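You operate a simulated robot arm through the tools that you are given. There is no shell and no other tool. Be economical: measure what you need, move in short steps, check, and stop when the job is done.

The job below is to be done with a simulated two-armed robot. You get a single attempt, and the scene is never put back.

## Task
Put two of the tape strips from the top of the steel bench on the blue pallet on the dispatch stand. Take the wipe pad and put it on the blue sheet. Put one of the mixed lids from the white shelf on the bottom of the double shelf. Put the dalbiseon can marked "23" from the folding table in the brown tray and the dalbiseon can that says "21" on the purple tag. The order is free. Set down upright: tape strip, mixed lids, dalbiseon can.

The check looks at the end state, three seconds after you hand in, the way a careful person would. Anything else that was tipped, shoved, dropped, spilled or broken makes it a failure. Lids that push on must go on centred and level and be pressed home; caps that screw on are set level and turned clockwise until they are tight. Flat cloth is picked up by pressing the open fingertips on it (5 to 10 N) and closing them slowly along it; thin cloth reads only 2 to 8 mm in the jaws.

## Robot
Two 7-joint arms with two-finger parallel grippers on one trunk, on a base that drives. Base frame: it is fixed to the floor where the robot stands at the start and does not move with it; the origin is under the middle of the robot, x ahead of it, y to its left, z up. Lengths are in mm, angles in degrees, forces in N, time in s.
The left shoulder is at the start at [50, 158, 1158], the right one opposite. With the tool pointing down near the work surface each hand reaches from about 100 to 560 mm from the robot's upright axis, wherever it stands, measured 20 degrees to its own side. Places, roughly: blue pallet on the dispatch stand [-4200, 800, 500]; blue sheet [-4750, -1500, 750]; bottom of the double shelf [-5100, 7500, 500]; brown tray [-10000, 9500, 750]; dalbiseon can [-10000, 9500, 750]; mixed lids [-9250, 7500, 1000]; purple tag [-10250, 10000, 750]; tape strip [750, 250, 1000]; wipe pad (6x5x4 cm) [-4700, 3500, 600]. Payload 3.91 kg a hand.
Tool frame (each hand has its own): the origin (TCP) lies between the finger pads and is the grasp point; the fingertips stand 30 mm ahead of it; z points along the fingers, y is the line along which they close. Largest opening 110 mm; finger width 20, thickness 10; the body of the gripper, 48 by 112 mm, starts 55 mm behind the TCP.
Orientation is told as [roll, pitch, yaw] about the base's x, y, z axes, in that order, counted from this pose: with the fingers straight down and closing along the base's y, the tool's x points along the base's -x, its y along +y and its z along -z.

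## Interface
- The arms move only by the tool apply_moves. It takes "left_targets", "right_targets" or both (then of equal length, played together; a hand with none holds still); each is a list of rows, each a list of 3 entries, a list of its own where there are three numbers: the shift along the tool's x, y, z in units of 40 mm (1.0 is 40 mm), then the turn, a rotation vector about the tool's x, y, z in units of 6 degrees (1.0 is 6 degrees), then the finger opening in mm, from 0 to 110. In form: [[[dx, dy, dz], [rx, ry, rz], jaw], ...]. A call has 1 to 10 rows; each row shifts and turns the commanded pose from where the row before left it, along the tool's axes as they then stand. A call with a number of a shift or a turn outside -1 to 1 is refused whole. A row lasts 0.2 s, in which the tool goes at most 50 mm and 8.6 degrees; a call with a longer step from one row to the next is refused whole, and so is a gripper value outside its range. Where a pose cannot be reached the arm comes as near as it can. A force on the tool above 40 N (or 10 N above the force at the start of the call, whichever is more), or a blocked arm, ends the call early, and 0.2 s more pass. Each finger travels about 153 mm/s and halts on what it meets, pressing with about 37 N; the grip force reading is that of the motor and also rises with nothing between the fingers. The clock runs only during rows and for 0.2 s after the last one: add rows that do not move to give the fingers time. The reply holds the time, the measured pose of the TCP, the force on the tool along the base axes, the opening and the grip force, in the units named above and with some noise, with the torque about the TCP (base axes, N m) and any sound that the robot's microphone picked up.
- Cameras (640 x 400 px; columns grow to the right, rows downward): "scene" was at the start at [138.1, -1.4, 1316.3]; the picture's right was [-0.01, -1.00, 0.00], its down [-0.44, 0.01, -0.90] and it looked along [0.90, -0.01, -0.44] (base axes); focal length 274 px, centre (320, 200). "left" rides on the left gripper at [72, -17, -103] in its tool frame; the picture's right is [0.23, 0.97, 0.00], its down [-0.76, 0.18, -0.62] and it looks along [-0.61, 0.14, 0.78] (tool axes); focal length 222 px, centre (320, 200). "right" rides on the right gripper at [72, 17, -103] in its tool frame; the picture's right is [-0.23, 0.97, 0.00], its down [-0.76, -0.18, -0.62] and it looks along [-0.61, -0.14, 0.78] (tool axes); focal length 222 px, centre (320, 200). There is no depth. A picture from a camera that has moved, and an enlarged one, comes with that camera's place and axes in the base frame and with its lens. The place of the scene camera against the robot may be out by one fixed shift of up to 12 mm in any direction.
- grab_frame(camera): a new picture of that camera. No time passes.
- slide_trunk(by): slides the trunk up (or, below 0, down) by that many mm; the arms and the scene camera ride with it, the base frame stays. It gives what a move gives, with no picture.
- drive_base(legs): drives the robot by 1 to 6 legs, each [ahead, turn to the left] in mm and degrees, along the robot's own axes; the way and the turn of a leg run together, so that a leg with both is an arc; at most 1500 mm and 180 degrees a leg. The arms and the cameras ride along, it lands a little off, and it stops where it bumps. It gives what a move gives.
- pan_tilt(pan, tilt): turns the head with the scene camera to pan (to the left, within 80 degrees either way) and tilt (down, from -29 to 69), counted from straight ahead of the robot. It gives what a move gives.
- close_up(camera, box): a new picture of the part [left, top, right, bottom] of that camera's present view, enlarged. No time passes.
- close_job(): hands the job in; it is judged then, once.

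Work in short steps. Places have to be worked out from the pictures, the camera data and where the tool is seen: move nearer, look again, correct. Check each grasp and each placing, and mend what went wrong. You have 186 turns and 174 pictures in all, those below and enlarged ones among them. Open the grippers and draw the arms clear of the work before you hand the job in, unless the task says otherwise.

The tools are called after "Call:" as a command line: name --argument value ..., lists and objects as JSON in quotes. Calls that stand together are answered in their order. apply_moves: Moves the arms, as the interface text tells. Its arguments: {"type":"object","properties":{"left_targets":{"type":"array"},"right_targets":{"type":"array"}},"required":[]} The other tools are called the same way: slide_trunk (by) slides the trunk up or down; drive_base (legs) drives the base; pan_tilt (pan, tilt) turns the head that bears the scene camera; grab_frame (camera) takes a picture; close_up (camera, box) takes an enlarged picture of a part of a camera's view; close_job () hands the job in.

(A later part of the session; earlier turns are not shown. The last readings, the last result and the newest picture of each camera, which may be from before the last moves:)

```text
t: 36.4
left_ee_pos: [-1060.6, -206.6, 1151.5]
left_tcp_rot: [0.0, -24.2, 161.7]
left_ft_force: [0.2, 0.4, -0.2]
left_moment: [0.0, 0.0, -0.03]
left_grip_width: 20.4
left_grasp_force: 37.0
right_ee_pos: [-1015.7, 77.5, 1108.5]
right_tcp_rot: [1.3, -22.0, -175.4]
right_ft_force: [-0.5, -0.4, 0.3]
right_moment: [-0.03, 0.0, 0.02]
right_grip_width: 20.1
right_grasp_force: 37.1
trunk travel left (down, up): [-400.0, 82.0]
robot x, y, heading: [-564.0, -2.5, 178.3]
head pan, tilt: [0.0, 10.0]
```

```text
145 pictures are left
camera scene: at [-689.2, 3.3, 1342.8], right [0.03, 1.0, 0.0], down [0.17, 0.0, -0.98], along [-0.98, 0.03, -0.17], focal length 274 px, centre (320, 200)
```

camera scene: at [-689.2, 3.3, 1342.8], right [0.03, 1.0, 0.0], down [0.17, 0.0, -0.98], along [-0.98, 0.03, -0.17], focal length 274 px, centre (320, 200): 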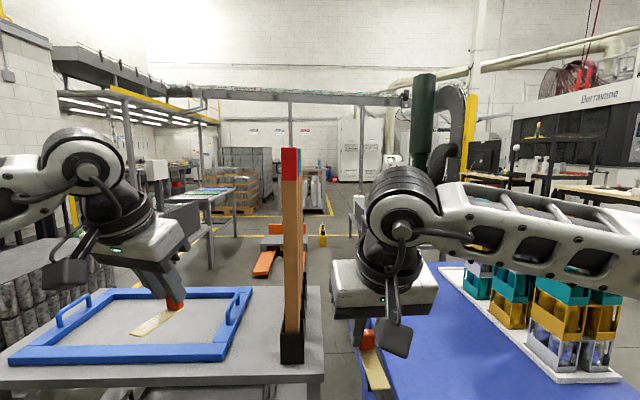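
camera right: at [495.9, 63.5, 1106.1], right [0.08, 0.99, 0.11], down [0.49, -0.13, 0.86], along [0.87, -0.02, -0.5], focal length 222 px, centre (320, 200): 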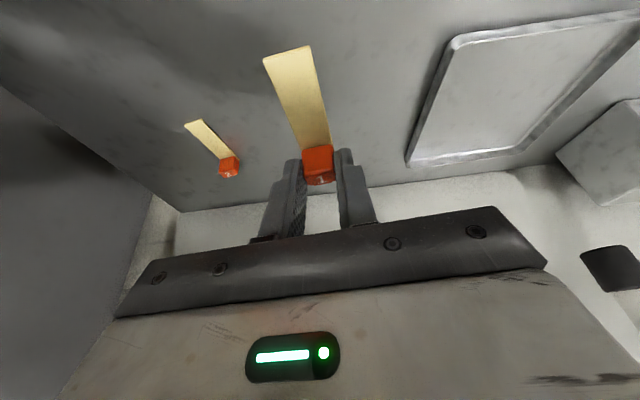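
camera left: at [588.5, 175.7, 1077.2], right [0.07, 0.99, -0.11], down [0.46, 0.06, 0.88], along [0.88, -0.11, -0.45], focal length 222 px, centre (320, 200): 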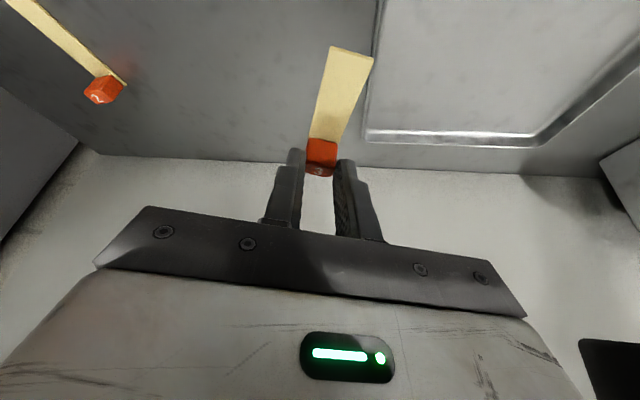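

After the turn there are tables right ahead, with an aisle running along y. I look to both sides to plan a route.

Call:
pan_tilt --pan -60 --tilt 12

Call:
grab_frame --camera "scene"

Call:
pan_tilt --pan 60 --tilt 12

Call:
grab_frame --camera "scene"

Call:
pan_tilt --pan 0 --tilt 40

Call:
grab_frame --camera "scene"

```text
t: 37.7
left_ee_pos: [-1060.3, -206.0, 1152.3]
left_tcp_rot: [-0.1, -24.2, 161.7]
left_ft_force: [-0.6, 0.4, -0.4]
left_moment: [0.0, 0.0, 0.01]
left_grip_width: 20.4
left_grasp_force: 37.2
right_ee_pos: [-1015.8, 77.2, 1109.3]
right_tcp_rot: [1.3, -21.9, -175.4]
right_ft_force: [-0.2, -1.0, -0.4]
right_moment: [0.01, 0.05, 0.01]
right_grip_width: 19.9
right_grasp_force: 37.2
trunk travel left (down, up): [-400.0, 82.0]
robot x, y, heading: [-566.3, 0.8, 178.4]
head pan, tilt: [-60.0, 12.0]
```

```text
144 pictures are left
camera scene: at [-640.7, 82.7, 1339.6], right [0.88, 0.48, 0.0], down [0.1, -0.18, -0.98], along [-0.47, 0.86, -0.21], focal length 274 px, centre (320, 200)
```

scene: 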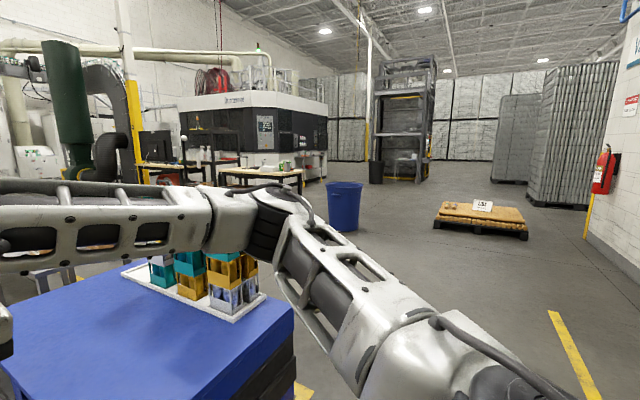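

```text
t: 39.7
left_ee_pos: [-1059.0, -204.6, 1152.3]
left_tcp_rot: [-0.1, -24.2, 161.7]
left_ft_force: [0.5, 0.2, 0.1]
left_moment: [0.01, 0.0, 0.0]
left_grip_width: 20.3
left_grasp_force: 37.1
right_ee_pos: [-1015.0, 76.7, 1108.5]
right_tcp_rot: [1.3, -22.0, -175.4]
right_ft_force: [-0.4, -0.5, -0.1]
right_moment: [-0.02, -0.02, 0.0]
right_grip_width: 19.9
right_grasp_force: 36.9
trunk travel left (down, up): [-400.0, 82.0]
robot x, y, heading: [-563.6, 3.6, 178.4]
head pan, tilt: [60.0, 12.0]
```

```text
143 pictures are left
camera scene: at [-645.1, -78.7, 1339.6], right [-0.85, 0.52, 0.0], down [0.11, 0.18, -0.98], along [-0.51, -0.83, -0.21], focal length 274 px, centre (320, 200)
```

scene: 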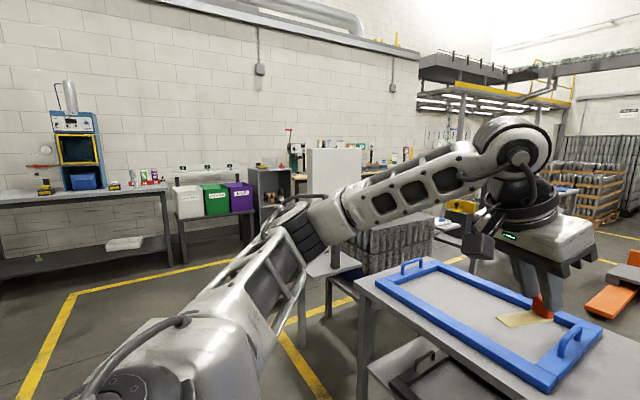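

```text
t: 41.0
left_ee_pos: [-1059.6, -205.7, 1151.5]
left_tcp_rot: [-0.1, -24.2, 161.8]
left_ft_force: [0.5, -0.5, -0.7]
left_moment: [0.03, 0.0, 0.02]
left_grip_width: 20.2
left_grasp_force: 36.9
right_ee_pos: [-1016.1, 77.2, 1109.2]
right_tcp_rot: [1.3, -22.0, -175.4]
right_ft_force: [-0.3, 0.2, -0.8]
right_moment: [0.0, 0.02, 0.02]
right_grip_width: 19.9
right_grasp_force: 37.5
trunk travel left (down, up): [-400.0, 82.0]
robot x, y, heading: [-563.3, 1.0, 178.5]
head pan, tilt: [0.0, 40.0]
```

```text
142 pictures are left
camera scene: at [-681.2, 3.0, 1295.2], right [0.03, 1.0, 0.0], down [0.64, -0.02, -0.77], along [-0.77, 0.02, -0.64], focal length 274 px, centre (320, 200)
```

scene: 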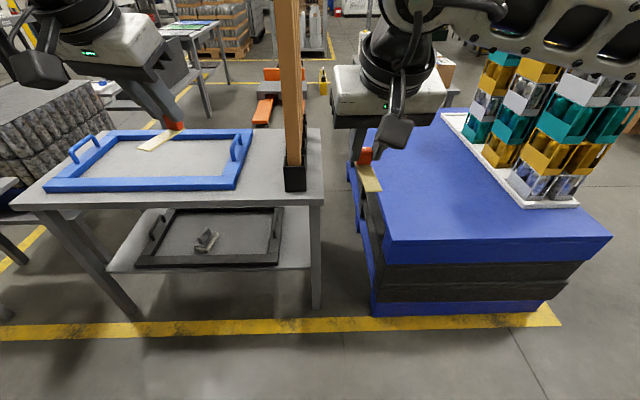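

The aisle between the two near tables is too narrow; the open way is toward +y past the blue pedestal (which ends at y≈1220). I turn to face +y and drive to y≈1900.

Call:
drive_base --legs '[[0, -84]]'

Call:
pan_tilt --pan 0 --tilt 15

Call:
grab_frame --camera "scene"

```text
t: 45.0
left_ee_pos: [-810.5, 477.7, 1152.0]
left_tcp_rot: [0.0, -24.3, 76.8]
left_ft_force: [0.2, 0.8, -0.1]
left_moment: [-0.02, -0.02, 0.01]
left_grip_width: 20.1
left_grasp_force: 37.2
right_ee_pos: [-525.8, 457.4, 1108.3]
right_tcp_rot: [1.3, -22.0, 99.6]
right_ft_force: [-0.2, 0.1, -0.5]
right_moment: [0.01, -0.01, -0.01]
right_grip_width: 19.8
right_grasp_force: 36.4
trunk travel left (down, up): [-400.0, 82.0]
robot x, y, heading: [-562.5, 3.3, 93.3]
head pan, tilt: [0.0, 40.0]
```

```text
t: 45.9
left_ee_pos: [-810.5, 478.1, 1152.3]
left_tcp_rot: [0.0, -24.3, 76.7]
left_ft_force: [-0.1, -0.1, 0.2]
left_moment: [0.02, 0.0, -0.02]
left_grip_width: 20.1
left_grasp_force: 36.8
right_ee_pos: [-525.7, 458.0, 1109.3]
right_tcp_rot: [1.3, -22.0, 99.7]
right_ft_force: [-0.3, 0.5, -0.1]
right_moment: [-0.01, 0.0, -0.04]
right_grip_width: 19.9
right_grasp_force: 37.2
trunk travel left (down, up): [-400.0, 82.0]
robot x, y, heading: [-564.5, -5.0, 93.3]
head pan, tilt: [0.0, 15.0]
```

```text
141 pictures are left
camera scene: at [-564.2, 132.8, 1334.7], right [1.0, 0.06, 0.0], down [0.02, -0.26, -0.97], along [-0.06, 0.96, -0.26], focal length 274 px, centre (320, 200)
```

scene: 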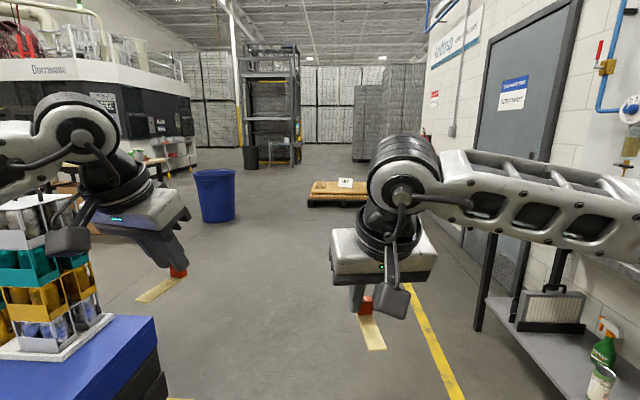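

The way ahead is clear. I drive about 2000 mm along +y, then turn to face -x and look.

Call:
drive_base --legs '[[1400, 0], [600, 0], [0, 80]]'

Call:
grab_frame --camera "scene"

Call:
pan_tilt --pan 50 --tilt 15

Call:
grab_frame --camera "scene"

```text
t: 59.2
left_ee_pos: [-1174.5, 1836.8, 1152.4]
left_tcp_rot: [-0.2, -24.1, 155.0]
left_ft_force: [-0.1, -0.4, -0.4]
left_moment: [-0.02, 0.0, 0.02]
left_grip_width: 20.1
left_grasp_force: 36.8
right_ee_pos: [-1095.9, 2111.9, 1108.4]
right_tcp_rot: [1.4, -22.0, 177.9]
right_ft_force: [0.0, -0.1, -0.3]
right_moment: [0.02, -0.02, 0.02]
right_grip_width: 20.0
right_grasp_force: 36.9
trunk travel left (down, up): [-400.0, 82.0]
robot x, y, heading: [-656.0, 1985.2, 171.8]
head pan, tilt: [0.0, 15.0]
```

```text
140 pictures are left
camera scene: at [-781.1, 2002.0, 1334.8], right [0.14, 0.99, 0.0], down [0.26, -0.04, -0.97], along [-0.96, 0.14, -0.26], focal length 274 px, centre (320, 200)
```

scene: 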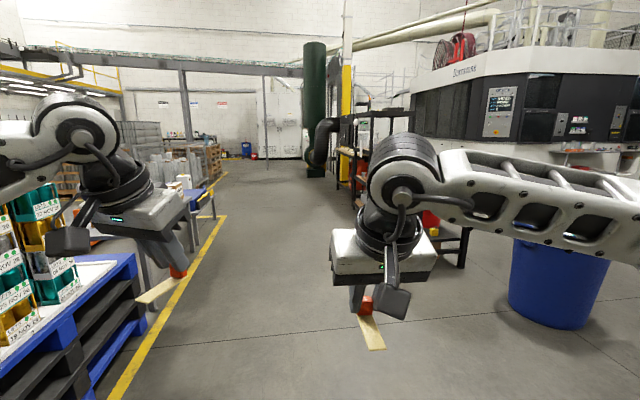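

```text
t: 60.4
left_ee_pos: [-1174.1, 1836.2, 1153.1]
left_tcp_rot: [-0.2, -24.2, 155.1]
left_ft_force: [-0.5, -0.4, -0.5]
left_moment: [0.01, 0.02, 0.04]
left_grip_width: 20.1
left_grasp_force: 37.2
right_ee_pos: [-1097.3, 2112.7, 1109.0]
right_tcp_rot: [1.3, -22.0, 178.0]
right_ft_force: [-0.3, 0.8, -0.1]
right_moment: [-0.01, 0.02, 0.0]
right_grip_width: 20.2
right_grasp_force: 36.6
trunk travel left (down, up): [-400.0, 82.0]
robot x, y, heading: [-655.9, 1981.1, 171.7]
head pan, tilt: [50.0, 15.0]
```

```text
139 pictures are left
camera scene: at [-758.5, 1926.6, 1334.8], right [-0.66, 0.75, 0.0], down [0.19, 0.17, -0.97], along [-0.72, -0.64, -0.26], focal length 274 px, centre (320, 200)
```

scene: 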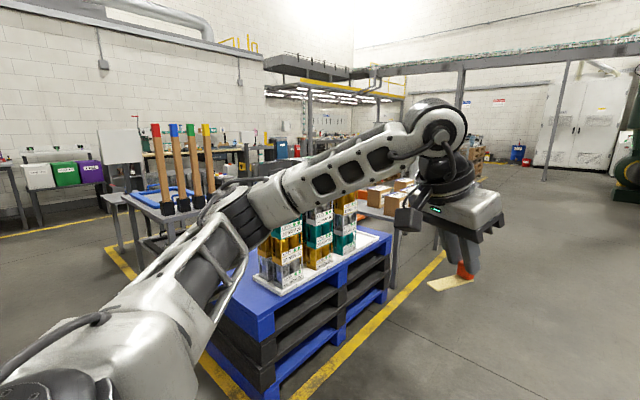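

The aisle along -x is open. I drive on about 2000 mm and look toward the dispatch stand.

Call:
drive_base --legs '[[0, 6], [1400, 0], [700, 0]]'

Call:
pan_tilt --pan 35 --tilt 15

Call:
grab_frame --camera "scene"

```text
t: 71.4
left_ee_pos: [-3247.3, 1811.3, 1152.1]
left_tcp_rot: [-0.1, -24.2, 163.1]
left_ft_force: [0.6, 0.4, -0.6]
left_moment: [0.0, -0.03, 0.02]
left_grip_width: 20.2
left_grasp_force: 36.7
right_ee_pos: [-3210.1, 2094.9, 1109.9]
right_tcp_rot: [1.3, -22.1, -174.2]
right_ft_force: [0.1, 0.1, 0.3]
right_moment: [0.03, -0.04, 0.0]
right_grip_width: 19.9
right_grasp_force: 36.8
trunk travel left (down, up): [-400.0, 82.0]
robot x, y, heading: [-2755.6, 2028.1, 179.5]
head pan, tilt: [50.0, 15.0]
```

```text
t: 72.1
left_ee_pos: [-3247.2, 1810.7, 1152.4]
left_tcp_rot: [0.1, -24.2, 162.9]
left_ft_force: [-0.3, -0.9, -0.9]
left_moment: [-0.01, 0.0, -0.03]
left_grip_width: 20.1
left_grasp_force: 36.9
right_ee_pos: [-3210.0, 2095.1, 1109.0]
right_tcp_rot: [1.4, -21.9, -174.2]
right_ft_force: [0.2, -0.2, 0.3]
right_moment: [-0.01, -0.01, 0.0]
right_grip_width: 20.1
right_grasp_force: 37.3
trunk travel left (down, up): [-400.0, 82.0]
robot x, y, heading: [-2753.8, 2027.3, 179.6]
head pan, tilt: [35.0, 15.0]
```

```text
138 pictures are left
camera scene: at [-2865.5, 1974.7, 1334.7], right [-0.57, 0.82, 0.0], down [0.21, 0.15, -0.97], along [-0.79, -0.55, -0.26], focal length 274 px, centre (320, 200)
```

scene: 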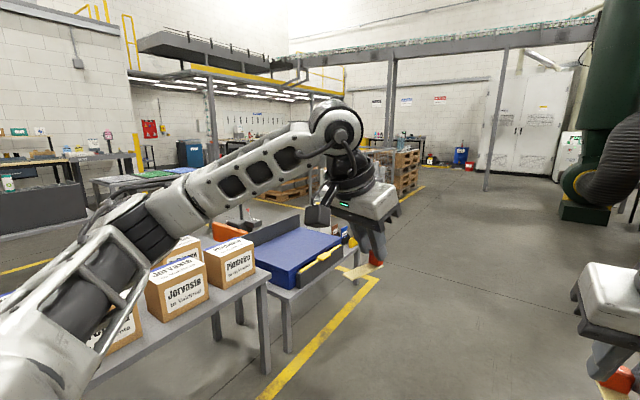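

The blue pallet on its stand is seen near (-4120,830). I drive to x≈-4150 and turn to face it (-y).

Call:
drive_base --legs '[[1390, 0], [0, 83]]'

Call:
pan_tilt --pan 0 --tilt 35

Call:
grab_frame --camera "scene"

```text
t: 82.7
left_ee_pos: [-4027.5, 1543.6, 1151.9]
left_tcp_rot: [-0.1, -24.2, -116.9]
left_ft_force: [0.6, -0.1, -0.7]
left_moment: [-0.03, -0.04, 0.01]
left_grip_width: 20.6
left_grasp_force: 37.5
right_ee_pos: [-4299.6, 1630.8, 1108.5]
right_tcp_rot: [1.4, -22.1, -94.3]
right_ft_force: [-0.2, -0.5, 0.9]
right_moment: [-0.02, 0.02, -0.03]
right_grip_width: 19.8
right_grasp_force: 37.1
trunk travel left (down, up): [-400.0, 82.0]
robot x, y, heading: [-4152.1, 2067.2, -100.4]
head pan, tilt: [35.0, 15.0]
```

```text
t: 83.7
left_ee_pos: [-4026.8, 1544.8, 1152.7]
left_tcp_rot: [0.1, -24.3, -117.1]
left_ft_force: [-0.4, 0.6, -0.5]
left_moment: [-0.01, 0.02, 0.01]
left_grip_width: 19.8
left_grasp_force: 37.6
right_ee_pos: [-4299.9, 1632.0, 1109.6]
right_tcp_rot: [1.2, -22.0, -94.2]
right_ft_force: [-0.1, -0.5, 0.1]
right_moment: [-0.01, -0.02, -0.02]
right_grip_width: 20.3
right_grasp_force: 36.6
trunk travel left (down, up): [-400.0, 82.0]
robot x, y, heading: [-4156.5, 2066.8, -100.4]
head pan, tilt: [0.0, 35.0]
```

```text
137 pictures are left
camera scene: at [-4171.5, 1940.9, 1302.8], right [-0.98, 0.18, 0.0], down [0.1, 0.56, -0.82], along [-0.15, -0.81, -0.57], focal length 274 px, centre (320, 200)
```

scene: 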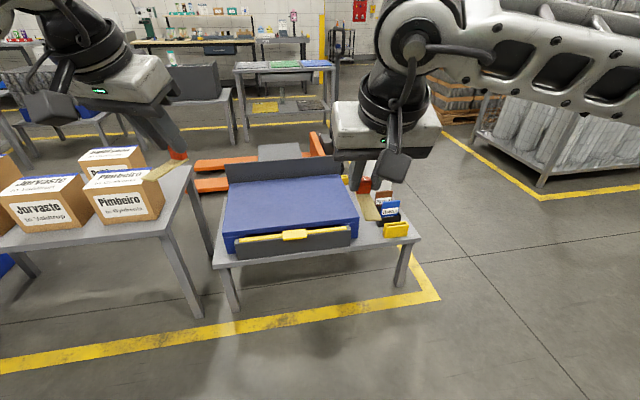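

The pallet top spans roughly x -4500…-3940, y 565…1053, z≈500. I straighten the heading, drive up to y≈1450, and lower the trunk.

Call:
drive_base --legs '[[0, 6], [590, 0]]'

Call:
slide_trunk --by -380

Call:
pan_tilt --pan 0 --tilt 45

Call:
grab_frame --camera "scene"

Call:
grab_frame --camera "left"

Call:
grab_frame --camera "right"

```text
t: 87.5
left_ee_pos: [-4017.9, 980.2, 1152.0]
left_tcp_rot: [-0.1, -24.2, -111.1]
left_ft_force: [0.1, 0.4, 0.0]
left_moment: [0.01, -0.02, 0.02]
left_grip_width: 20.1
left_grasp_force: 37.1
right_ee_pos: [-4298.6, 1037.8, 1108.9]
right_tcp_rot: [1.3, -22.0, -88.2]
right_ft_force: [0.0, 0.6, -0.7]
right_moment: [0.04, 0.01, 0.01]
right_grip_width: 20.3
right_grasp_force: 36.8
trunk travel left (down, up): [-400.0, 82.0]
robot x, y, heading: [-4194.5, 1485.2, -94.5]
head pan, tilt: [0.0, 35.0]
```

```text
t: 91.2
left_ee_pos: [-4020.2, 978.0, 772.6]
left_tcp_rot: [0.0, -24.2, -111.0]
left_ft_force: [0.1, -0.3, -0.2]
left_moment: [0.0, 0.02, 0.0]
left_grip_width: 20.0
left_grasp_force: 37.1
right_ee_pos: [-4300.3, 1038.4, 728.7]
right_tcp_rot: [1.3, -22.1, -88.3]
right_ft_force: [-0.8, 0.6, 0.1]
right_moment: [-0.02, 0.03, -0.01]
right_grip_width: 19.9
right_grasp_force: 37.0
trunk travel left (down, up): [-20.0, 462.0]
robot x, y, heading: [-4196.8, 1484.4, -94.5]
head pan, tilt: [0.0, 35.0]
```

```text
t: 91.9
left_ee_pos: [-4019.1, 979.4, 771.4]
left_tcp_rot: [-0.1, -24.2, -111.1]
left_ft_force: [0.2, -0.5, -0.6]
left_moment: [0.03, -0.01, 0.01]
left_grip_width: 20.2
left_grasp_force: 36.9
right_ee_pos: [-4299.5, 1037.8, 730.3]
right_tcp_rot: [1.3, -22.1, -88.3]
right_ft_force: [-0.7, -0.4, -0.4]
right_moment: [0.02, 0.01, -0.02]
right_grip_width: 20.2
right_grasp_force: 37.0
trunk travel left (down, up): [-20.0, 462.0]
robot x, y, heading: [-4199.8, 1488.9, -94.3]
head pan, tilt: [0.0, 45.0]
```

```text
136 pictures are left
camera scene: at [-4202.7, 1365.3, 908.0], right [-1.0, 0.08, 0.0], down [0.06, 0.7, -0.71], along [-0.06, -0.71, -0.71], focal length 274 px, centre (320, 200)
```

scene: 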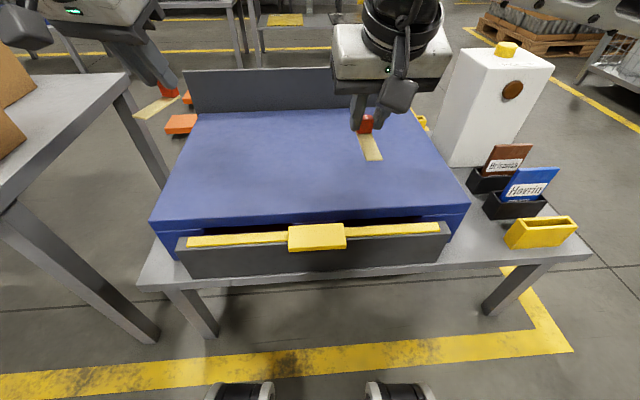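

```text
135 pictures are left
camera left: at [-3997.1, 1086.1, 836.5], right [0.98, -0.16, -0.09], down [0.01, -0.47, 0.88], along [-0.18, -0.87, -0.46], focal length 222 px, centre (320, 200)
```

left: 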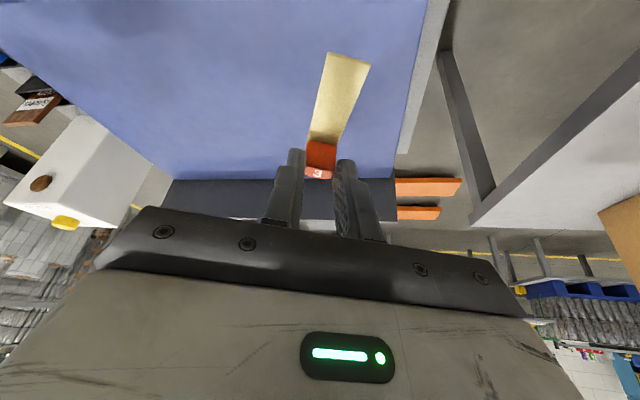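

```text
134 pictures are left
camera right: at [-4287.2, 1143.7, 798.3], right [0.98, -0.17, 0.11], down [-0.18, -0.48, 0.86], along [-0.1, -0.86, -0.5], focal length 222 px, centre (320, 200)
```

right: 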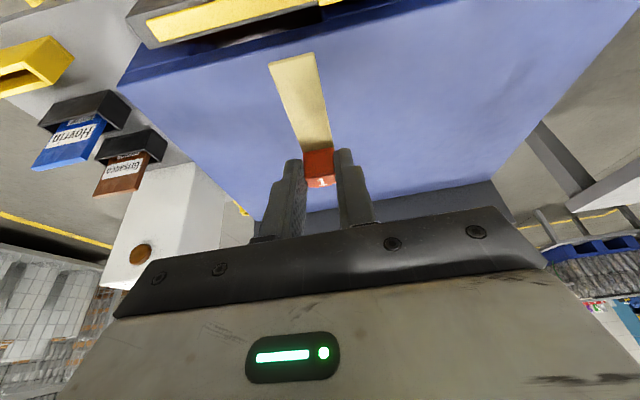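

Triangulation gives the pallet top at z≈537 and its front edge at y≈1025. I bring both hands over it, about 40 mm above release height.

Call:
apply_moves --left_targets '[[[-0.05, -0.25, 0.845], [0, 0, 0], 10], [[-0.05, -0.25, 0.845], [0, 0, 0], 10], [[-0.05, -0.25, 0.845], [0, 0, 0], 10], [[-0.05, -0.25, 0.845], [0, 0, 0], 10], [[-0.05, -0.25, 0.845], [0, 0, 0], 10]]' --right_targets '[[[-0.36, -0.08, 0.99], [0, 0, 0], 10], [[-0.36, -0.08, 0.99], [0, 0, 0], 10], [[-0.36, -0.08, 0.99], [0, 0, 0], 10], [[-0.36, -0.08, 0.99], [0, 0, 0], 10], [[0, 0, 0], [0, 0, 0], 10]]'

Call:
grab_frame --camera "right"

Call:
grab_frame --camera "scene"

```text
t: 93.1
left_ee_pos: [-4097.2, 924.0, 621.6]
left_tcp_rot: [0.0, -24.3, -111.1]
left_ft_force: [-0.1, -0.3, -0.4]
left_moment: [0.02, 0.0, 0.0]
left_grip_width: 20.3
left_grasp_force: 36.7
right_ee_pos: [-4305.8, 926.1, 604.6]
right_tcp_rot: [1.3, -22.2, -88.4]
right_ft_force: [0.3, -0.7, 0.4]
right_moment: [0.0, 0.01, 0.01]
right_grip_width: 19.9
right_grasp_force: 36.8
trunk travel left (down, up): [-20.0, 462.0]
robot x, y, heading: [-4199.9, 1484.1, -94.6]
head pan, tilt: [0.0, 45.0]
```

```text
133 pictures are left
camera right: at [-4293.2, 1031.3, 673.9], right [0.98, -0.17, 0.11], down [-0.18, -0.48, 0.86], along [-0.1, -0.86, -0.5], focal length 222 px, centre (320, 200)
```

right: 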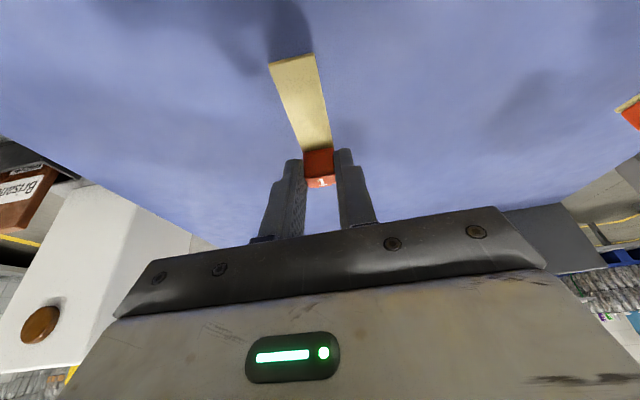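

```text
132 pictures are left
camera scene: at [-4202.7, 1365.4, 908.0], right [-1.0, 0.08, 0.0], down [0.06, 0.7, -0.71], along [-0.06, -0.7, -0.71], focal length 274 px, centre (320, 200)
```

scene: 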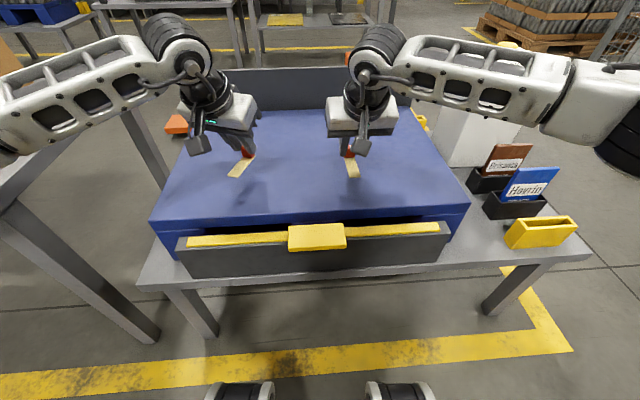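

Both strips hover over the pallet. I lower both by ~28–33 mm, then in small steps.

Call:
apply_moves --left_targets '[[[0.17, 0, 0.376], [0, 0, 0], 10], [[0.17, 0, 0.376], [0, 0, 0], 10], [[0, 0, 0], [0, 0, 0], 10], [[0, 0, 0], [0, 0, 0], 10]]' --right_targets '[[[0.122, 0, 0.3], [0, 0, 0], 10], [[0.122, 0, 0.3], [0, 0, 0], 10], [[0, 0, 0], [0, 0, 0], 10], [[0, 0, 0], [0, 0, 0], 10]]'

Call:
grab_frame --camera "right"

Call:
grab_frame --camera "left"

```text
t: 94.1
left_ee_pos: [-4096.5, 923.9, 587.6]
left_tcp_rot: [0.0, -24.3, -111.0]
left_ft_force: [-0.2, 0.2, 0.1]
left_moment: [-0.03, 0.0, 0.03]
left_grip_width: 20.3
left_grasp_force: 37.4
right_ee_pos: [-4304.1, 924.6, 577.6]
right_tcp_rot: [1.3, -22.1, -88.3]
right_ft_force: [0.6, -0.2, 0.0]
right_moment: [-0.02, 0.01, -0.02]
right_grip_width: 20.3
right_grasp_force: 36.8
trunk travel left (down, up): [-20.0, 462.0]
robot x, y, heading: [-4196.0, 1486.8, -94.6]
head pan, tilt: [0.0, 45.0]
```

```text
131 pictures are left
camera right: at [-4292.0, 1030.6, 647.1], right [0.98, -0.17, 0.11], down [-0.18, -0.48, 0.86], along [-0.1, -0.86, -0.5], focal length 222 px, centre (320, 200)
```

right: 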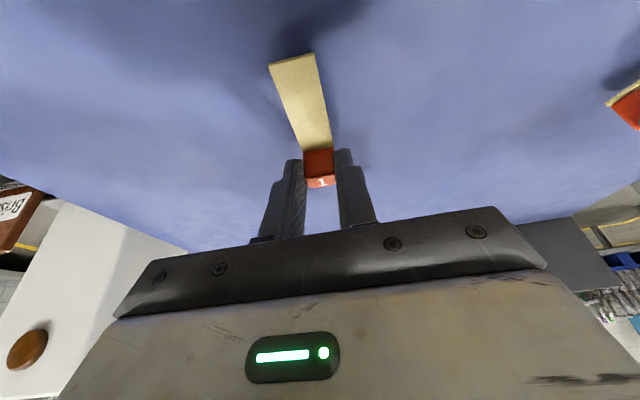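

```text
130 pictures are left
camera left: at [-4074.3, 1029.9, 652.5], right [0.98, -0.16, -0.09], down [0.01, -0.47, 0.88], along [-0.18, -0.87, -0.46], focal length 222 px, centre (320, 200)
```

left: 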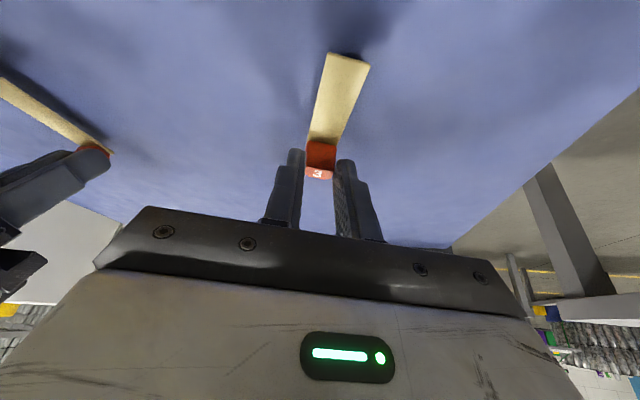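

No contact yet; I continue down in 2 mm steps until force shows.

Call:
apply_moves --left_targets '[[[0.02, 0, 0.047], [0, 0, 0], 10], [[0.02, 0, 0.047], [0, 0, 0], 10], [[0.02, 0, 0.047], [0, 0, 0], 10], [[0.02, 0, 0.047], [0, 0, 0], 10]]' --right_targets '[[[0.02, 0, 0.047], [0, 0, 0], 10], [[0.02, 0, 0.047], [0, 0, 0], 10], [[0.02, 0, 0.047], [0, 0, 0], 10], [[0, 0, 0], [0, 0, 0], 10]]'

```text
t: 95.1
left_ee_pos: [-4094.2, 923.1, 581.2]
left_tcp_rot: [-0.1, -24.2, -111.1]
left_ft_force: [-0.1, 0.6, -0.7]
left_moment: [0.02, -0.01, -0.01]
left_grip_width: 20.4
left_grasp_force: 37.0
right_ee_pos: [-4306.0, 924.9, 568.9]
right_tcp_rot: [1.2, -22.1, -88.3]
right_ft_force: [1.0, 0.6, -1.1]
right_moment: [-0.01, 0.02, -0.01]
right_grip_width: 19.9
right_grasp_force: 36.0
trunk travel left (down, up): [-20.0, 462.0]
robot x, y, heading: [-4199.9, 1487.6, -94.5]
head pan, tilt: [0.0, 45.0]
```

Call:
apply_moves --left_targets '[[[0.02, 0, 0.047], [0, 0, 0], 10], [[0.02, 0, 0.047], [0, 0, 0], 10], [[0.02, 0, 0.047], [0, 0, 0], 10]]' --right_targets '[[[0.02, 0, 0.047], [0, 0, 0], 10], [[0.02, 0, 0.047], [0, 0, 0], 10], [[0, 0, 0], [0, 0, 0], 10]]'

Call:
grab_frame --camera "left"

Call:
grab_frame --camera "right"

```text
t: 95.9
left_ee_pos: [-4094.6, 923.8, 578.3]
left_tcp_rot: [0.0, -24.6, -111.0]
left_ft_force: [-0.2, 1.6, 11.7]
left_moment: [-0.09, 0.04, 0.0]
left_grip_width: 20.1
left_grasp_force: 37.4
right_ee_pos: [-4304.5, 924.6, 568.7]
right_tcp_rot: [1.3, -22.4, -88.3]
right_ft_force: [-0.8, 0.6, 7.4]
right_moment: [0.25, 0.11, 0.06]
right_grip_width: 20.4
right_grasp_force: 36.8
trunk travel left (down, up): [-20.0, 462.0]
robot x, y, heading: [-4198.9, 1485.1, -94.5]
head pan, tilt: [0.0, 45.0]
```

```text
129 pictures are left
camera left: at [-4072.0, 1030.9, 641.4], right [0.98, -0.16, -0.1], down [0.01, -0.47, 0.88], along [-0.18, -0.87, -0.46], focal length 222 px, centre (320, 200)
```

left: 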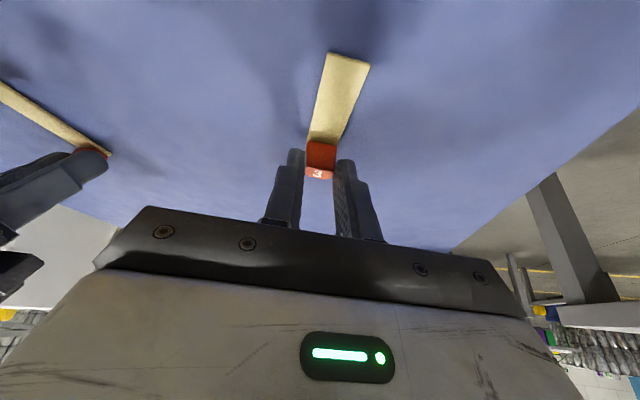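

```text
128 pictures are left
camera right: at [-4292.7, 1030.7, 637.9], right [0.98, -0.17, 0.11], down [-0.18, -0.48, 0.86], along [-0.1, -0.86, -0.5], focal length 222 px, centre (320, 200)
```

right: 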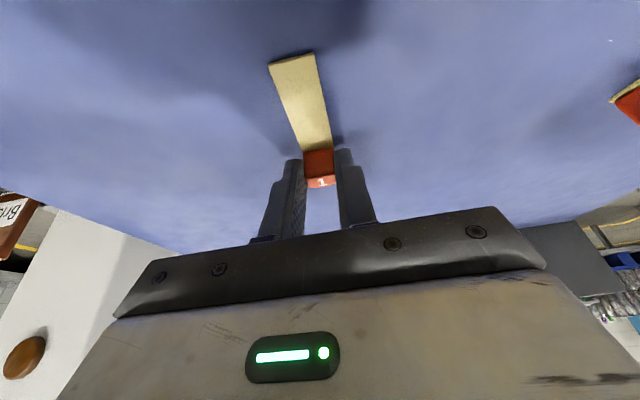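

Both strips touch the pallet (12 N and 7 N up). I open both jaws and retreat along the fingers.

Call:
apply_moves --left_targets '[[[0, 0, 0], [0, 0, 0], 24], [[0, 0, 0], [0, 0, 0], 45], [[0, 0, 0], [0, 0, 0], 50], [[-0.2, 0, -0.4], [0, 0, 0], 50], [[-0.3, 0, -0.8], [0, 0, 0], 50], [[-0.3, 0, -0.8], [0, 0, 0], 50]]' --right_targets '[[[0, 0, 0], [0, 0, 0], 24], [[0, 0, 0], [0, 0, 0], 45], [[0, 0, 0], [0, 0, 0], 50], [[-0.2, 0, -0.4], [0, 0, 0], 50], [[-0.3, 0, -0.8], [0, 0, 0], 50], [[-0.3, 0, -0.8], [0, 0, 0], 50]]'

Call:
grab_frame --camera "scene"

Call:
grab_frame --camera "left"

```text
t: 97.3
left_ee_pos: [-4092.2, 927.1, 660.1]
left_tcp_rot: [-0.1, -24.2, -111.1]
left_ft_force: [0.1, 0.2, 0.2]
left_moment: [-0.02, -0.03, -0.04]
left_grip_width: 50.0
left_grasp_force: 0.0
right_ee_pos: [-4306.2, 923.7, 655.6]
right_tcp_rot: [1.3, -22.0, -88.3]
right_ft_force: [-0.3, -0.1, -0.2]
right_moment: [-0.01, 0.0, 0.0]
right_grip_width: 50.1
right_grasp_force: 0.1
trunk travel left (down, up): [-20.0, 462.0]
robot x, y, heading: [-4199.2, 1485.4, -94.5]
head pan, tilt: [0.0, 45.0]
```

```text
127 pictures are left
camera scene: at [-4202.7, 1365.2, 907.8], right [-1.0, 0.08, 0.0], down [0.06, 0.71, -0.71], along [-0.06, -0.7, -0.71], focal length 274 px, centre (320, 200)
```

scene: 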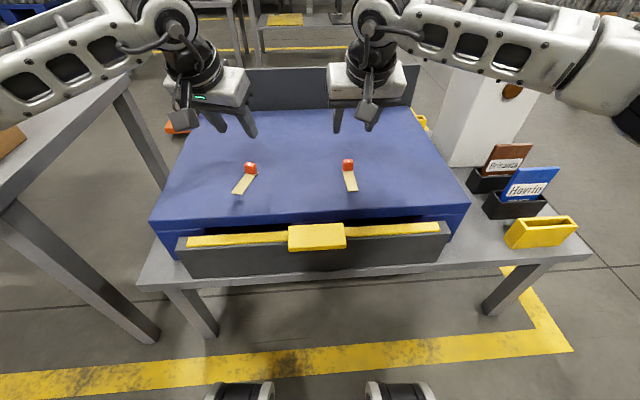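

```text
126 pictures are left
camera left: at [-4070.3, 1033.3, 724.8], right [0.98, -0.16, -0.09], down [0.01, -0.47, 0.88], along [-0.18, -0.87, -0.47], focal length 222 px, centre (320, 200)
```

left: 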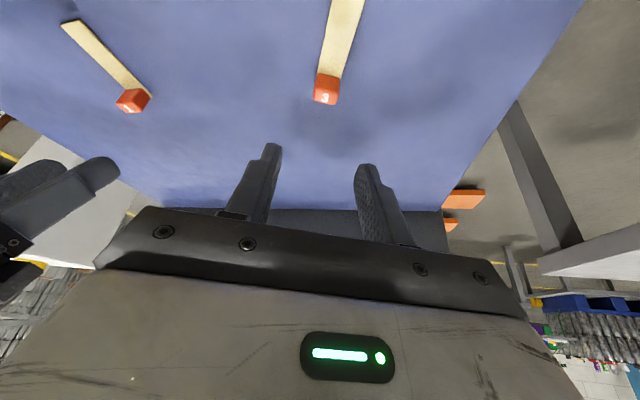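

Both strips stand on the pallet. I back off, raise the trunk, and set the tools vertical again.

Call:
drive_base --legs '[[-600, 0]]'

Call:
apply_moves --left_targets '[[[0.5, 0, -0.5], [0, 1, 0], 80], [[0.5, 0, -0.5], [0, 1, 0], 80], [[0.5, 0, -0.5], [0, 1, 0], 80], [[0, 0, 0], [0, 1, 0], 80], [[0, 0, 0], [0, 0, -1], 80], [[0, 0, 0], [0, 0, -1], 80], [[0, 0, 0], [0, 0, -0.75], 80]]' --right_targets '[[[0.5, -0.3, -0.5], [0, 1, 0], 80], [[0.5, -0.3, -0.5], [0, 1, 0], 80], [[0.5, -0.3, -0.5], [0, 1, 0], 80], [[0, 0, 0], [0, 0.67, 0], 80], [[0, 0, 0], [0, 0, 1], 80], [[0, 0, 0], [-0.2, 0, 0], 80], [[0, 0, 0], [0, 0, 0], 80]]'

Call:
drive_base --legs '[[0, -150]]'

Call:
slide_trunk --by 200

Call:
pan_tilt --pan 0 --tilt 15

Call:
grab_frame --camera "scene"

```text
t: 100.7
left_ee_pos: [-4044.3, 1517.4, 660.1]
left_tcp_rot: [0.0, -24.2, -110.8]
left_ft_force: [-0.5, 0.0, 0.2]
left_moment: [-0.02, -0.02, -0.01]
left_grip_width: 50.0
left_grasp_force: 0.2
right_ee_pos: [-4258.9, 1514.4, 655.2]
right_tcp_rot: [1.2, -22.0, -88.1]
right_ft_force: [-0.2, 0.0, -0.7]
right_moment: [0.01, 0.02, 0.03]
right_grip_width: 50.0
right_grasp_force: 0.1
trunk travel left (down, up): [-20.0, 462.0]
robot x, y, heading: [-4153.6, 2076.2, -94.4]
head pan, tilt: [0.0, 45.0]
```

```text
t: 102.3
left_ee_pos: [-4018.6, 1588.5, 699.5]
left_tcp_rot: [0.0, -0.2, -94.3]
left_ft_force: [-1.1, 0.0, -0.9]
left_moment: [-0.01, 0.0, 0.01]
left_grip_width: 79.8
left_grasp_force: 0.0
right_ee_pos: [-4297.9, 1586.7, 695.5]
right_tcp_rot: [2.4, 0.1, -93.6]
right_ft_force: [-0.4, -0.5, -0.3]
right_moment: [0.0, 0.02, -0.01]
right_grip_width: 79.9
right_grasp_force: 0.1
trunk travel left (down, up): [-20.0, 462.0]
robot x, y, heading: [-4154.3, 2075.5, -94.1]
head pan, tilt: [0.0, 45.0]
```

```text
t: 108.8
left_ee_pos: [-4515.0, 2434.4, 698.4]
left_tcp_rot: [-0.1, -0.2, 115.2]
left_ft_force: [-0.3, 0.3, -0.1]
left_moment: [0.01, -0.04, 0.01]
left_grip_width: 80.0
left_grasp_force: 0.0
right_ee_pos: [-4271.9, 2572.9, 695.0]
right_tcp_rot: [2.5, 0.0, 115.9]
right_ft_force: [0.8, -0.6, 0.4]
right_moment: [-0.01, -0.01, 0.01]
right_grip_width: 80.0
right_grasp_force: 0.1
trunk travel left (down, up): [-20.0, 462.0]
robot x, y, heading: [-4157.3, 2075.7, 115.5]
head pan, tilt: [0.0, 45.0]
```

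```text
t: 111.0
left_ee_pos: [-4514.6, 2433.7, 898.9]
left_tcp_rot: [-0.1, -0.2, 115.2]
left_ft_force: [-0.6, 0.9, 0.1]
left_moment: [0.03, 0.0, 0.02]
left_grip_width: 80.0
left_grasp_force: 0.0
right_ee_pos: [-4272.2, 2573.4, 894.9]
right_tcp_rot: [2.4, 0.0, 116.0]
right_ft_force: [-0.3, -0.2, -0.6]
right_moment: [0.05, 0.01, 0.01]
right_grip_width: 80.1
right_grasp_force: 0.1
trunk travel left (down, up): [-220.0, 262.0]
robot x, y, heading: [-4154.6, 2073.3, 115.3]
head pan, tilt: [0.0, 45.0]
```

```text
t: 112.0
left_ee_pos: [-4514.1, 2433.5, 899.4]
left_tcp_rot: [-0.1, -0.2, 115.2]
left_ft_force: [0.5, 1.0, 0.7]
left_moment: [0.0, -0.02, 0.02]
left_grip_width: 80.1
left_grasp_force: 0.0
right_ee_pos: [-4273.7, 2574.0, 895.4]
right_tcp_rot: [2.5, 0.1, 116.0]
right_ft_force: [0.3, -0.4, -1.0]
right_moment: [-0.04, 0.01, 0.01]
right_grip_width: 79.8
right_grasp_force: 0.0
trunk travel left (down, up): [-220.0, 262.0]
robot x, y, heading: [-4153.6, 2076.5, 115.3]
head pan, tilt: [0.0, 15.0]
```

```text
125 pictures are left
camera scene: at [-4205.4, 2197.0, 1154.7], right [0.9, 0.43, 0.0], down [0.11, -0.23, -0.97], along [-0.41, 0.87, -0.26], focal length 274 px, centre (320, 200)
```

scene: 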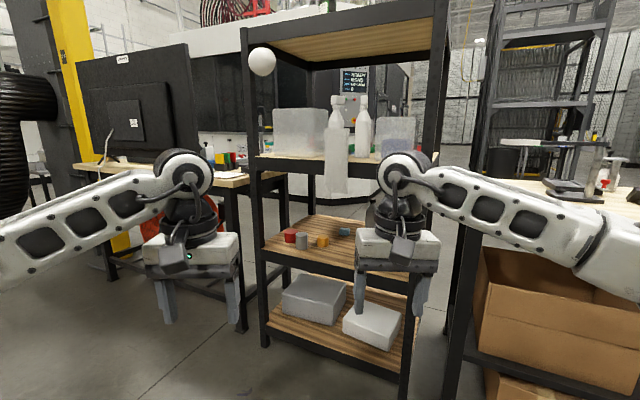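

The rack ahead holds small items on its middle shelf near (-4780,3350,600). I zoom in to find the wipe pad.

Call:
close_up --camera "scene" --box '[250, 200, 370, 275]'

```text
5.33 times, centred on (310, 238) of scene
camera zoom: at [-4205.4, 2197.0, 1154.7], right [0.9, 0.43, 0.0], down [0.11, -0.23, -0.97], along [-0.41, 0.87, -0.26], focal length 1462 px, centre (373, 0)
```

zoom: 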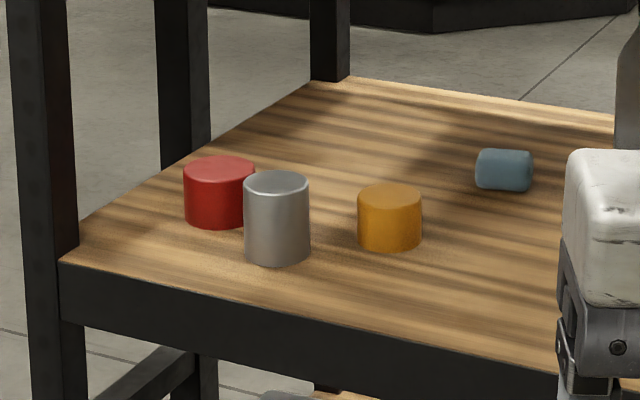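

The blue-grey rounded block at about (-4667,3487) fits the wipe pad. I drive to stand in front of the rack at about (-4820,2560), facing +y, short of the rack.

Call:
drive_base --legs '[[0, 28], [820, 0], [0, -53]]'

Call:
pan_tilt --pan 0 --tilt 25

Call:
grab_frame --camera "scene"

```text
t: 120.1
left_ee_pos: [-4965.9, 3047.9, 898.3]
left_tcp_rot: [-0.1, -0.2, 88.7]
left_ft_force: [1.3, 0.2, 0.4]
left_moment: [-0.01, 0.02, -0.03]
left_grip_width: 80.0
left_grasp_force: 0.1
right_ee_pos: [-4685.9, 3064.8, 895.6]
right_tcp_rot: [2.3, 0.1, 89.6]
right_ft_force: [-0.2, -0.4, 0.2]
right_moment: [0.01, 0.02, -0.01]
right_grip_width: 80.0
right_grasp_force: 0.1
trunk travel left (down, up): [-220.0, 262.0]
robot x, y, heading: [-4803.6, 2568.3, 88.9]
head pan, tilt: [0.0, 15.0]
```

```text
t: 120.8
left_ee_pos: [-4966.5, 3049.2, 899.1]
left_tcp_rot: [0.0, -0.2, 88.8]
left_ft_force: [-0.8, 0.6, 0.9]
left_moment: [0.01, 0.01, -0.01]
left_grip_width: 80.0
left_grasp_force: 0.0
right_ee_pos: [-4686.1, 3064.9, 895.6]
right_tcp_rot: [2.3, 0.1, 89.6]
right_ft_force: [0.2, 0.0, 0.2]
right_moment: [-0.01, -0.01, -0.01]
right_grip_width: 80.1
right_grasp_force: 0.1
trunk travel left (down, up): [-220.0, 262.0]
robot x, y, heading: [-4806.0, 2567.9, 89.0]
head pan, tilt: [0.0, 25.0]
```

```text
123 pictures are left
camera scene: at [-4794.2, 2699.8, 1138.6], right [1.0, -0.02, 0.0], down [-0.01, -0.42, -0.91], along [0.02, 0.91, -0.42], focal length 274 px, centre (320, 200)
```

scene: 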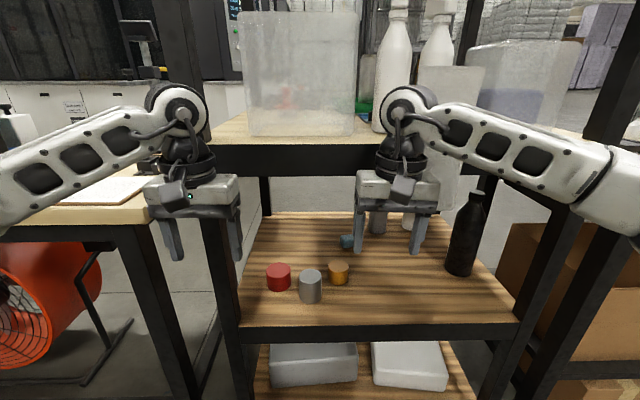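

The shelf top is at z≈566, the pad near (-4678,3528) and the shelf above at z≈970. I pull the left arm back and up, and pitch the right tool forward 60° for reaching in.

Call:
apply_moves --left_targets '[[[1, 0, -0.5], [0, 0, 0], 80], [[1, 0, -0.5], [0, 0, 0], 80], [[1, 0, -0.5], [0, 0, 0], 80], [[1, 0, -0.5], [0, 0, 0], 80], [[1, 0, -0.5], [0, 0, 0], 80], [[1, 0, -0.5], [0, 0, 0], 80], [[0, 0, 0], [0, 0, 0], 80], [[0, 0, 0], [0, 0, 0], 80], [[0, 0, 0], [0, 0, 0], 80], [[0, 0, 0], [0, 0, 0], 80]]' --right_targets '[[[0, 0, 0], [0.4, -1, 0], 80], [[0, 0, 0], [0, -1, 0], 80], [[0, 0, 0], [0, -1, 0], 80], [[0, 0, 0], [0, -1, 0], 80], [[0, 0, 0], [0, -1, 0], 80], [[0, 0, 0], [0, -1, 0], 80], [[0, 0, 0], [0, -1, 0], 80], [[0, 0, 0], [0, -1, 0], 80], [[0, 0, 0], [0, -1, 0], 80], [[0, 0, 0], [0, -1, 0], 80]]'

Call:
slide_trunk --by -215

Call:
grab_frame --camera "scene"

Call:
grab_frame --camera "right"

```text
t: 123.0
left_ee_pos: [-4972.6, 2807.0, 1015.5]
left_tcp_rot: [-0.1, -0.2, 88.7]
left_ft_force: [0.0, 0.5, -0.7]
left_moment: [0.02, 0.04, 0.01]
left_grip_width: 80.0
left_grasp_force: 0.0
right_ee_pos: [-4686.1, 3066.8, 897.3]
right_tcp_rot: [0.1, -60.0, 89.4]
right_ft_force: [0.2, 0.3, -0.4]
right_moment: [0.01, -0.01, -0.01]
right_grip_width: 80.1
right_grasp_force: 0.1
trunk travel left (down, up): [-220.0, 262.0]
robot x, y, heading: [-4804.3, 2567.8, 88.7]
head pan, tilt: [0.0, 25.0]
```

```text
t: 125.3
left_ee_pos: [-4972.9, 2808.3, 801.7]
left_tcp_rot: [-0.2, -0.1, 88.7]
left_ft_force: [0.2, 0.7, 0.6]
left_moment: [0.01, -0.01, -0.02]
left_grip_width: 80.4
left_grasp_force: 0.1
right_ee_pos: [-4686.5, 3065.2, 681.1]
right_tcp_rot: [0.0, -59.9, 89.4]
right_ft_force: [-0.3, -0.9, -0.5]
right_moment: [-0.02, -0.03, -0.01]
right_grip_width: 80.2
right_grasp_force: 0.0
trunk travel left (down, up): [-5.0, 477.0]
robot x, y, heading: [-4802.2, 2568.8, 89.1]
head pan, tilt: [0.0, 25.0]
```

```text
122 pictures are left
camera scene: at [-4794.2, 2699.8, 923.6], right [1.0, -0.02, 0.0], down [-0.01, -0.42, -0.91], along [0.02, 0.91, -0.42], focal length 274 px, centre (320, 200)
```

scene: 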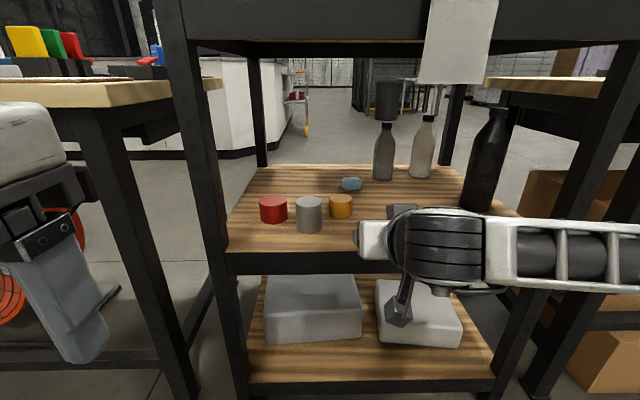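

```text
121 pictures are left
camera right: at [-4704.6, 2939.3, 671.0], right [-0.97, 0.12, 0.2], down [0.18, -0.16, 0.97], along [0.15, 0.98, 0.13], focal length 222 px, centre (320, 200)
```

right: 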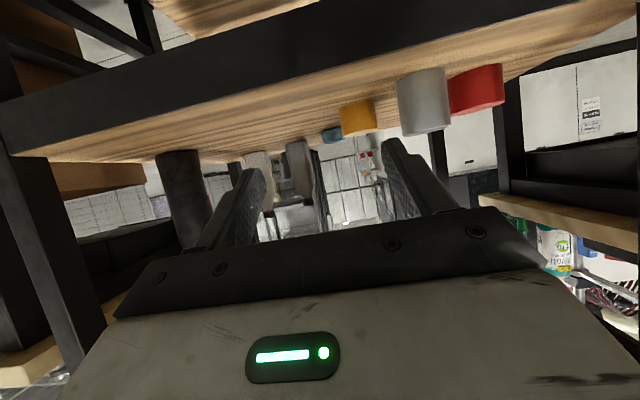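

I zoom on the pad to judge its orientation before moving in.

Call:
close_up --camera "scene" --box '[300, 160, 400, 222]'

Call:
drive_base --legs '[[0, -20], [215, 0], [0, 20]]'

Call:
grab_frame --camera "scene"

Call:
grab_frame --camera "right"

```text
6.40 times, centred on (350, 191) of scene
camera zoom: at [-4794.2, 2699.8, 923.6], right [1.0, -0.02, 0.0], down [-0.01, -0.42, -0.91], along [0.02, 0.91, -0.42], focal length 1754 px, centre (128, 258)
```

zoom: 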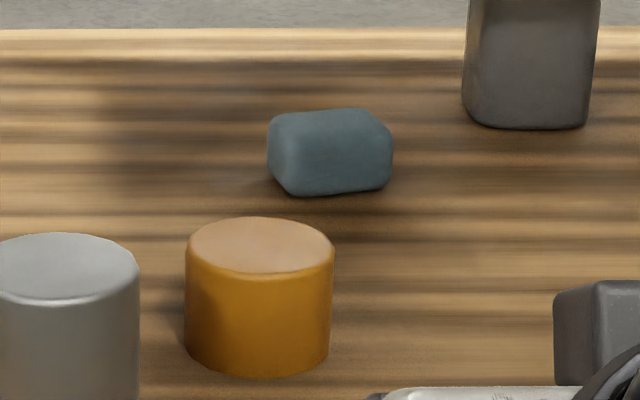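

```text
t: 128.0
left_ee_pos: [-4818.7, 3025.6, 804.1]
left_tcp_rot: [-0.5, -1.2, 70.3]
left_ft_force: [0.1, -0.8, 0.2]
left_moment: [0.02, 0.0, 0.03]
left_grip_width: 80.0
left_grasp_force: 0.0
right_ee_pos: [-4458.8, 3172.1, 683.0]
right_tcp_rot: [0.1, -60.0, 69.9]
right_ft_force: [0.9, 1.4, 0.0]
right_moment: [-0.02, 0.0, -0.01]
right_grip_width: 79.9
right_grasp_force: 0.1
trunk travel left (down, up): [-5.0, 477.0]
robot x, y, heading: [-4733.4, 2742.9, 69.7]
head pan, tilt: [0.0, 25.0]
stopped in leg 2: the robot was blocked; the commanded pose is now the measured one
```

```text
119 pictures are left
camera scene: at [-4683.9, 2864.1, 924.0], right [0.94, -0.35, 0.0], down [-0.15, -0.39, -0.91], along [0.32, 0.85, -0.42], focal length 274 px, centre (320, 200)
```

scene: 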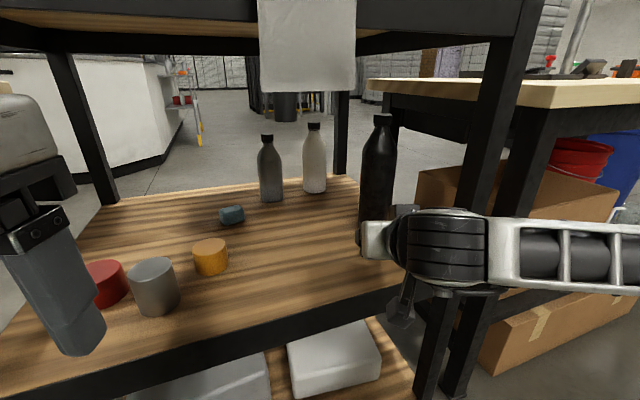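

```text
118 pictures are left
camera right: at [-4517.9, 3058.3, 671.6], right [-0.87, 0.44, 0.2], down [0.11, -0.21, 0.97], along [0.47, 0.87, 0.14], focal length 222 px, centre (320, 200)
```

right: 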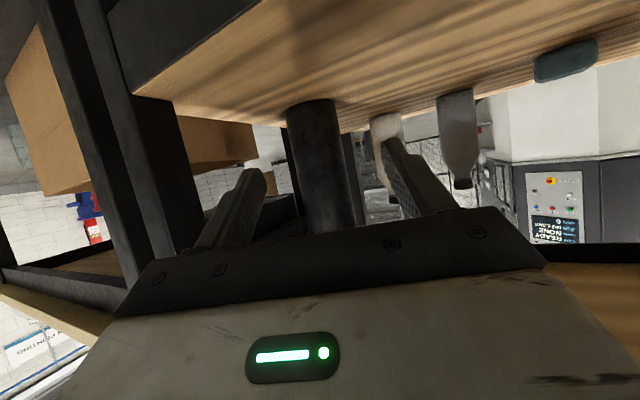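

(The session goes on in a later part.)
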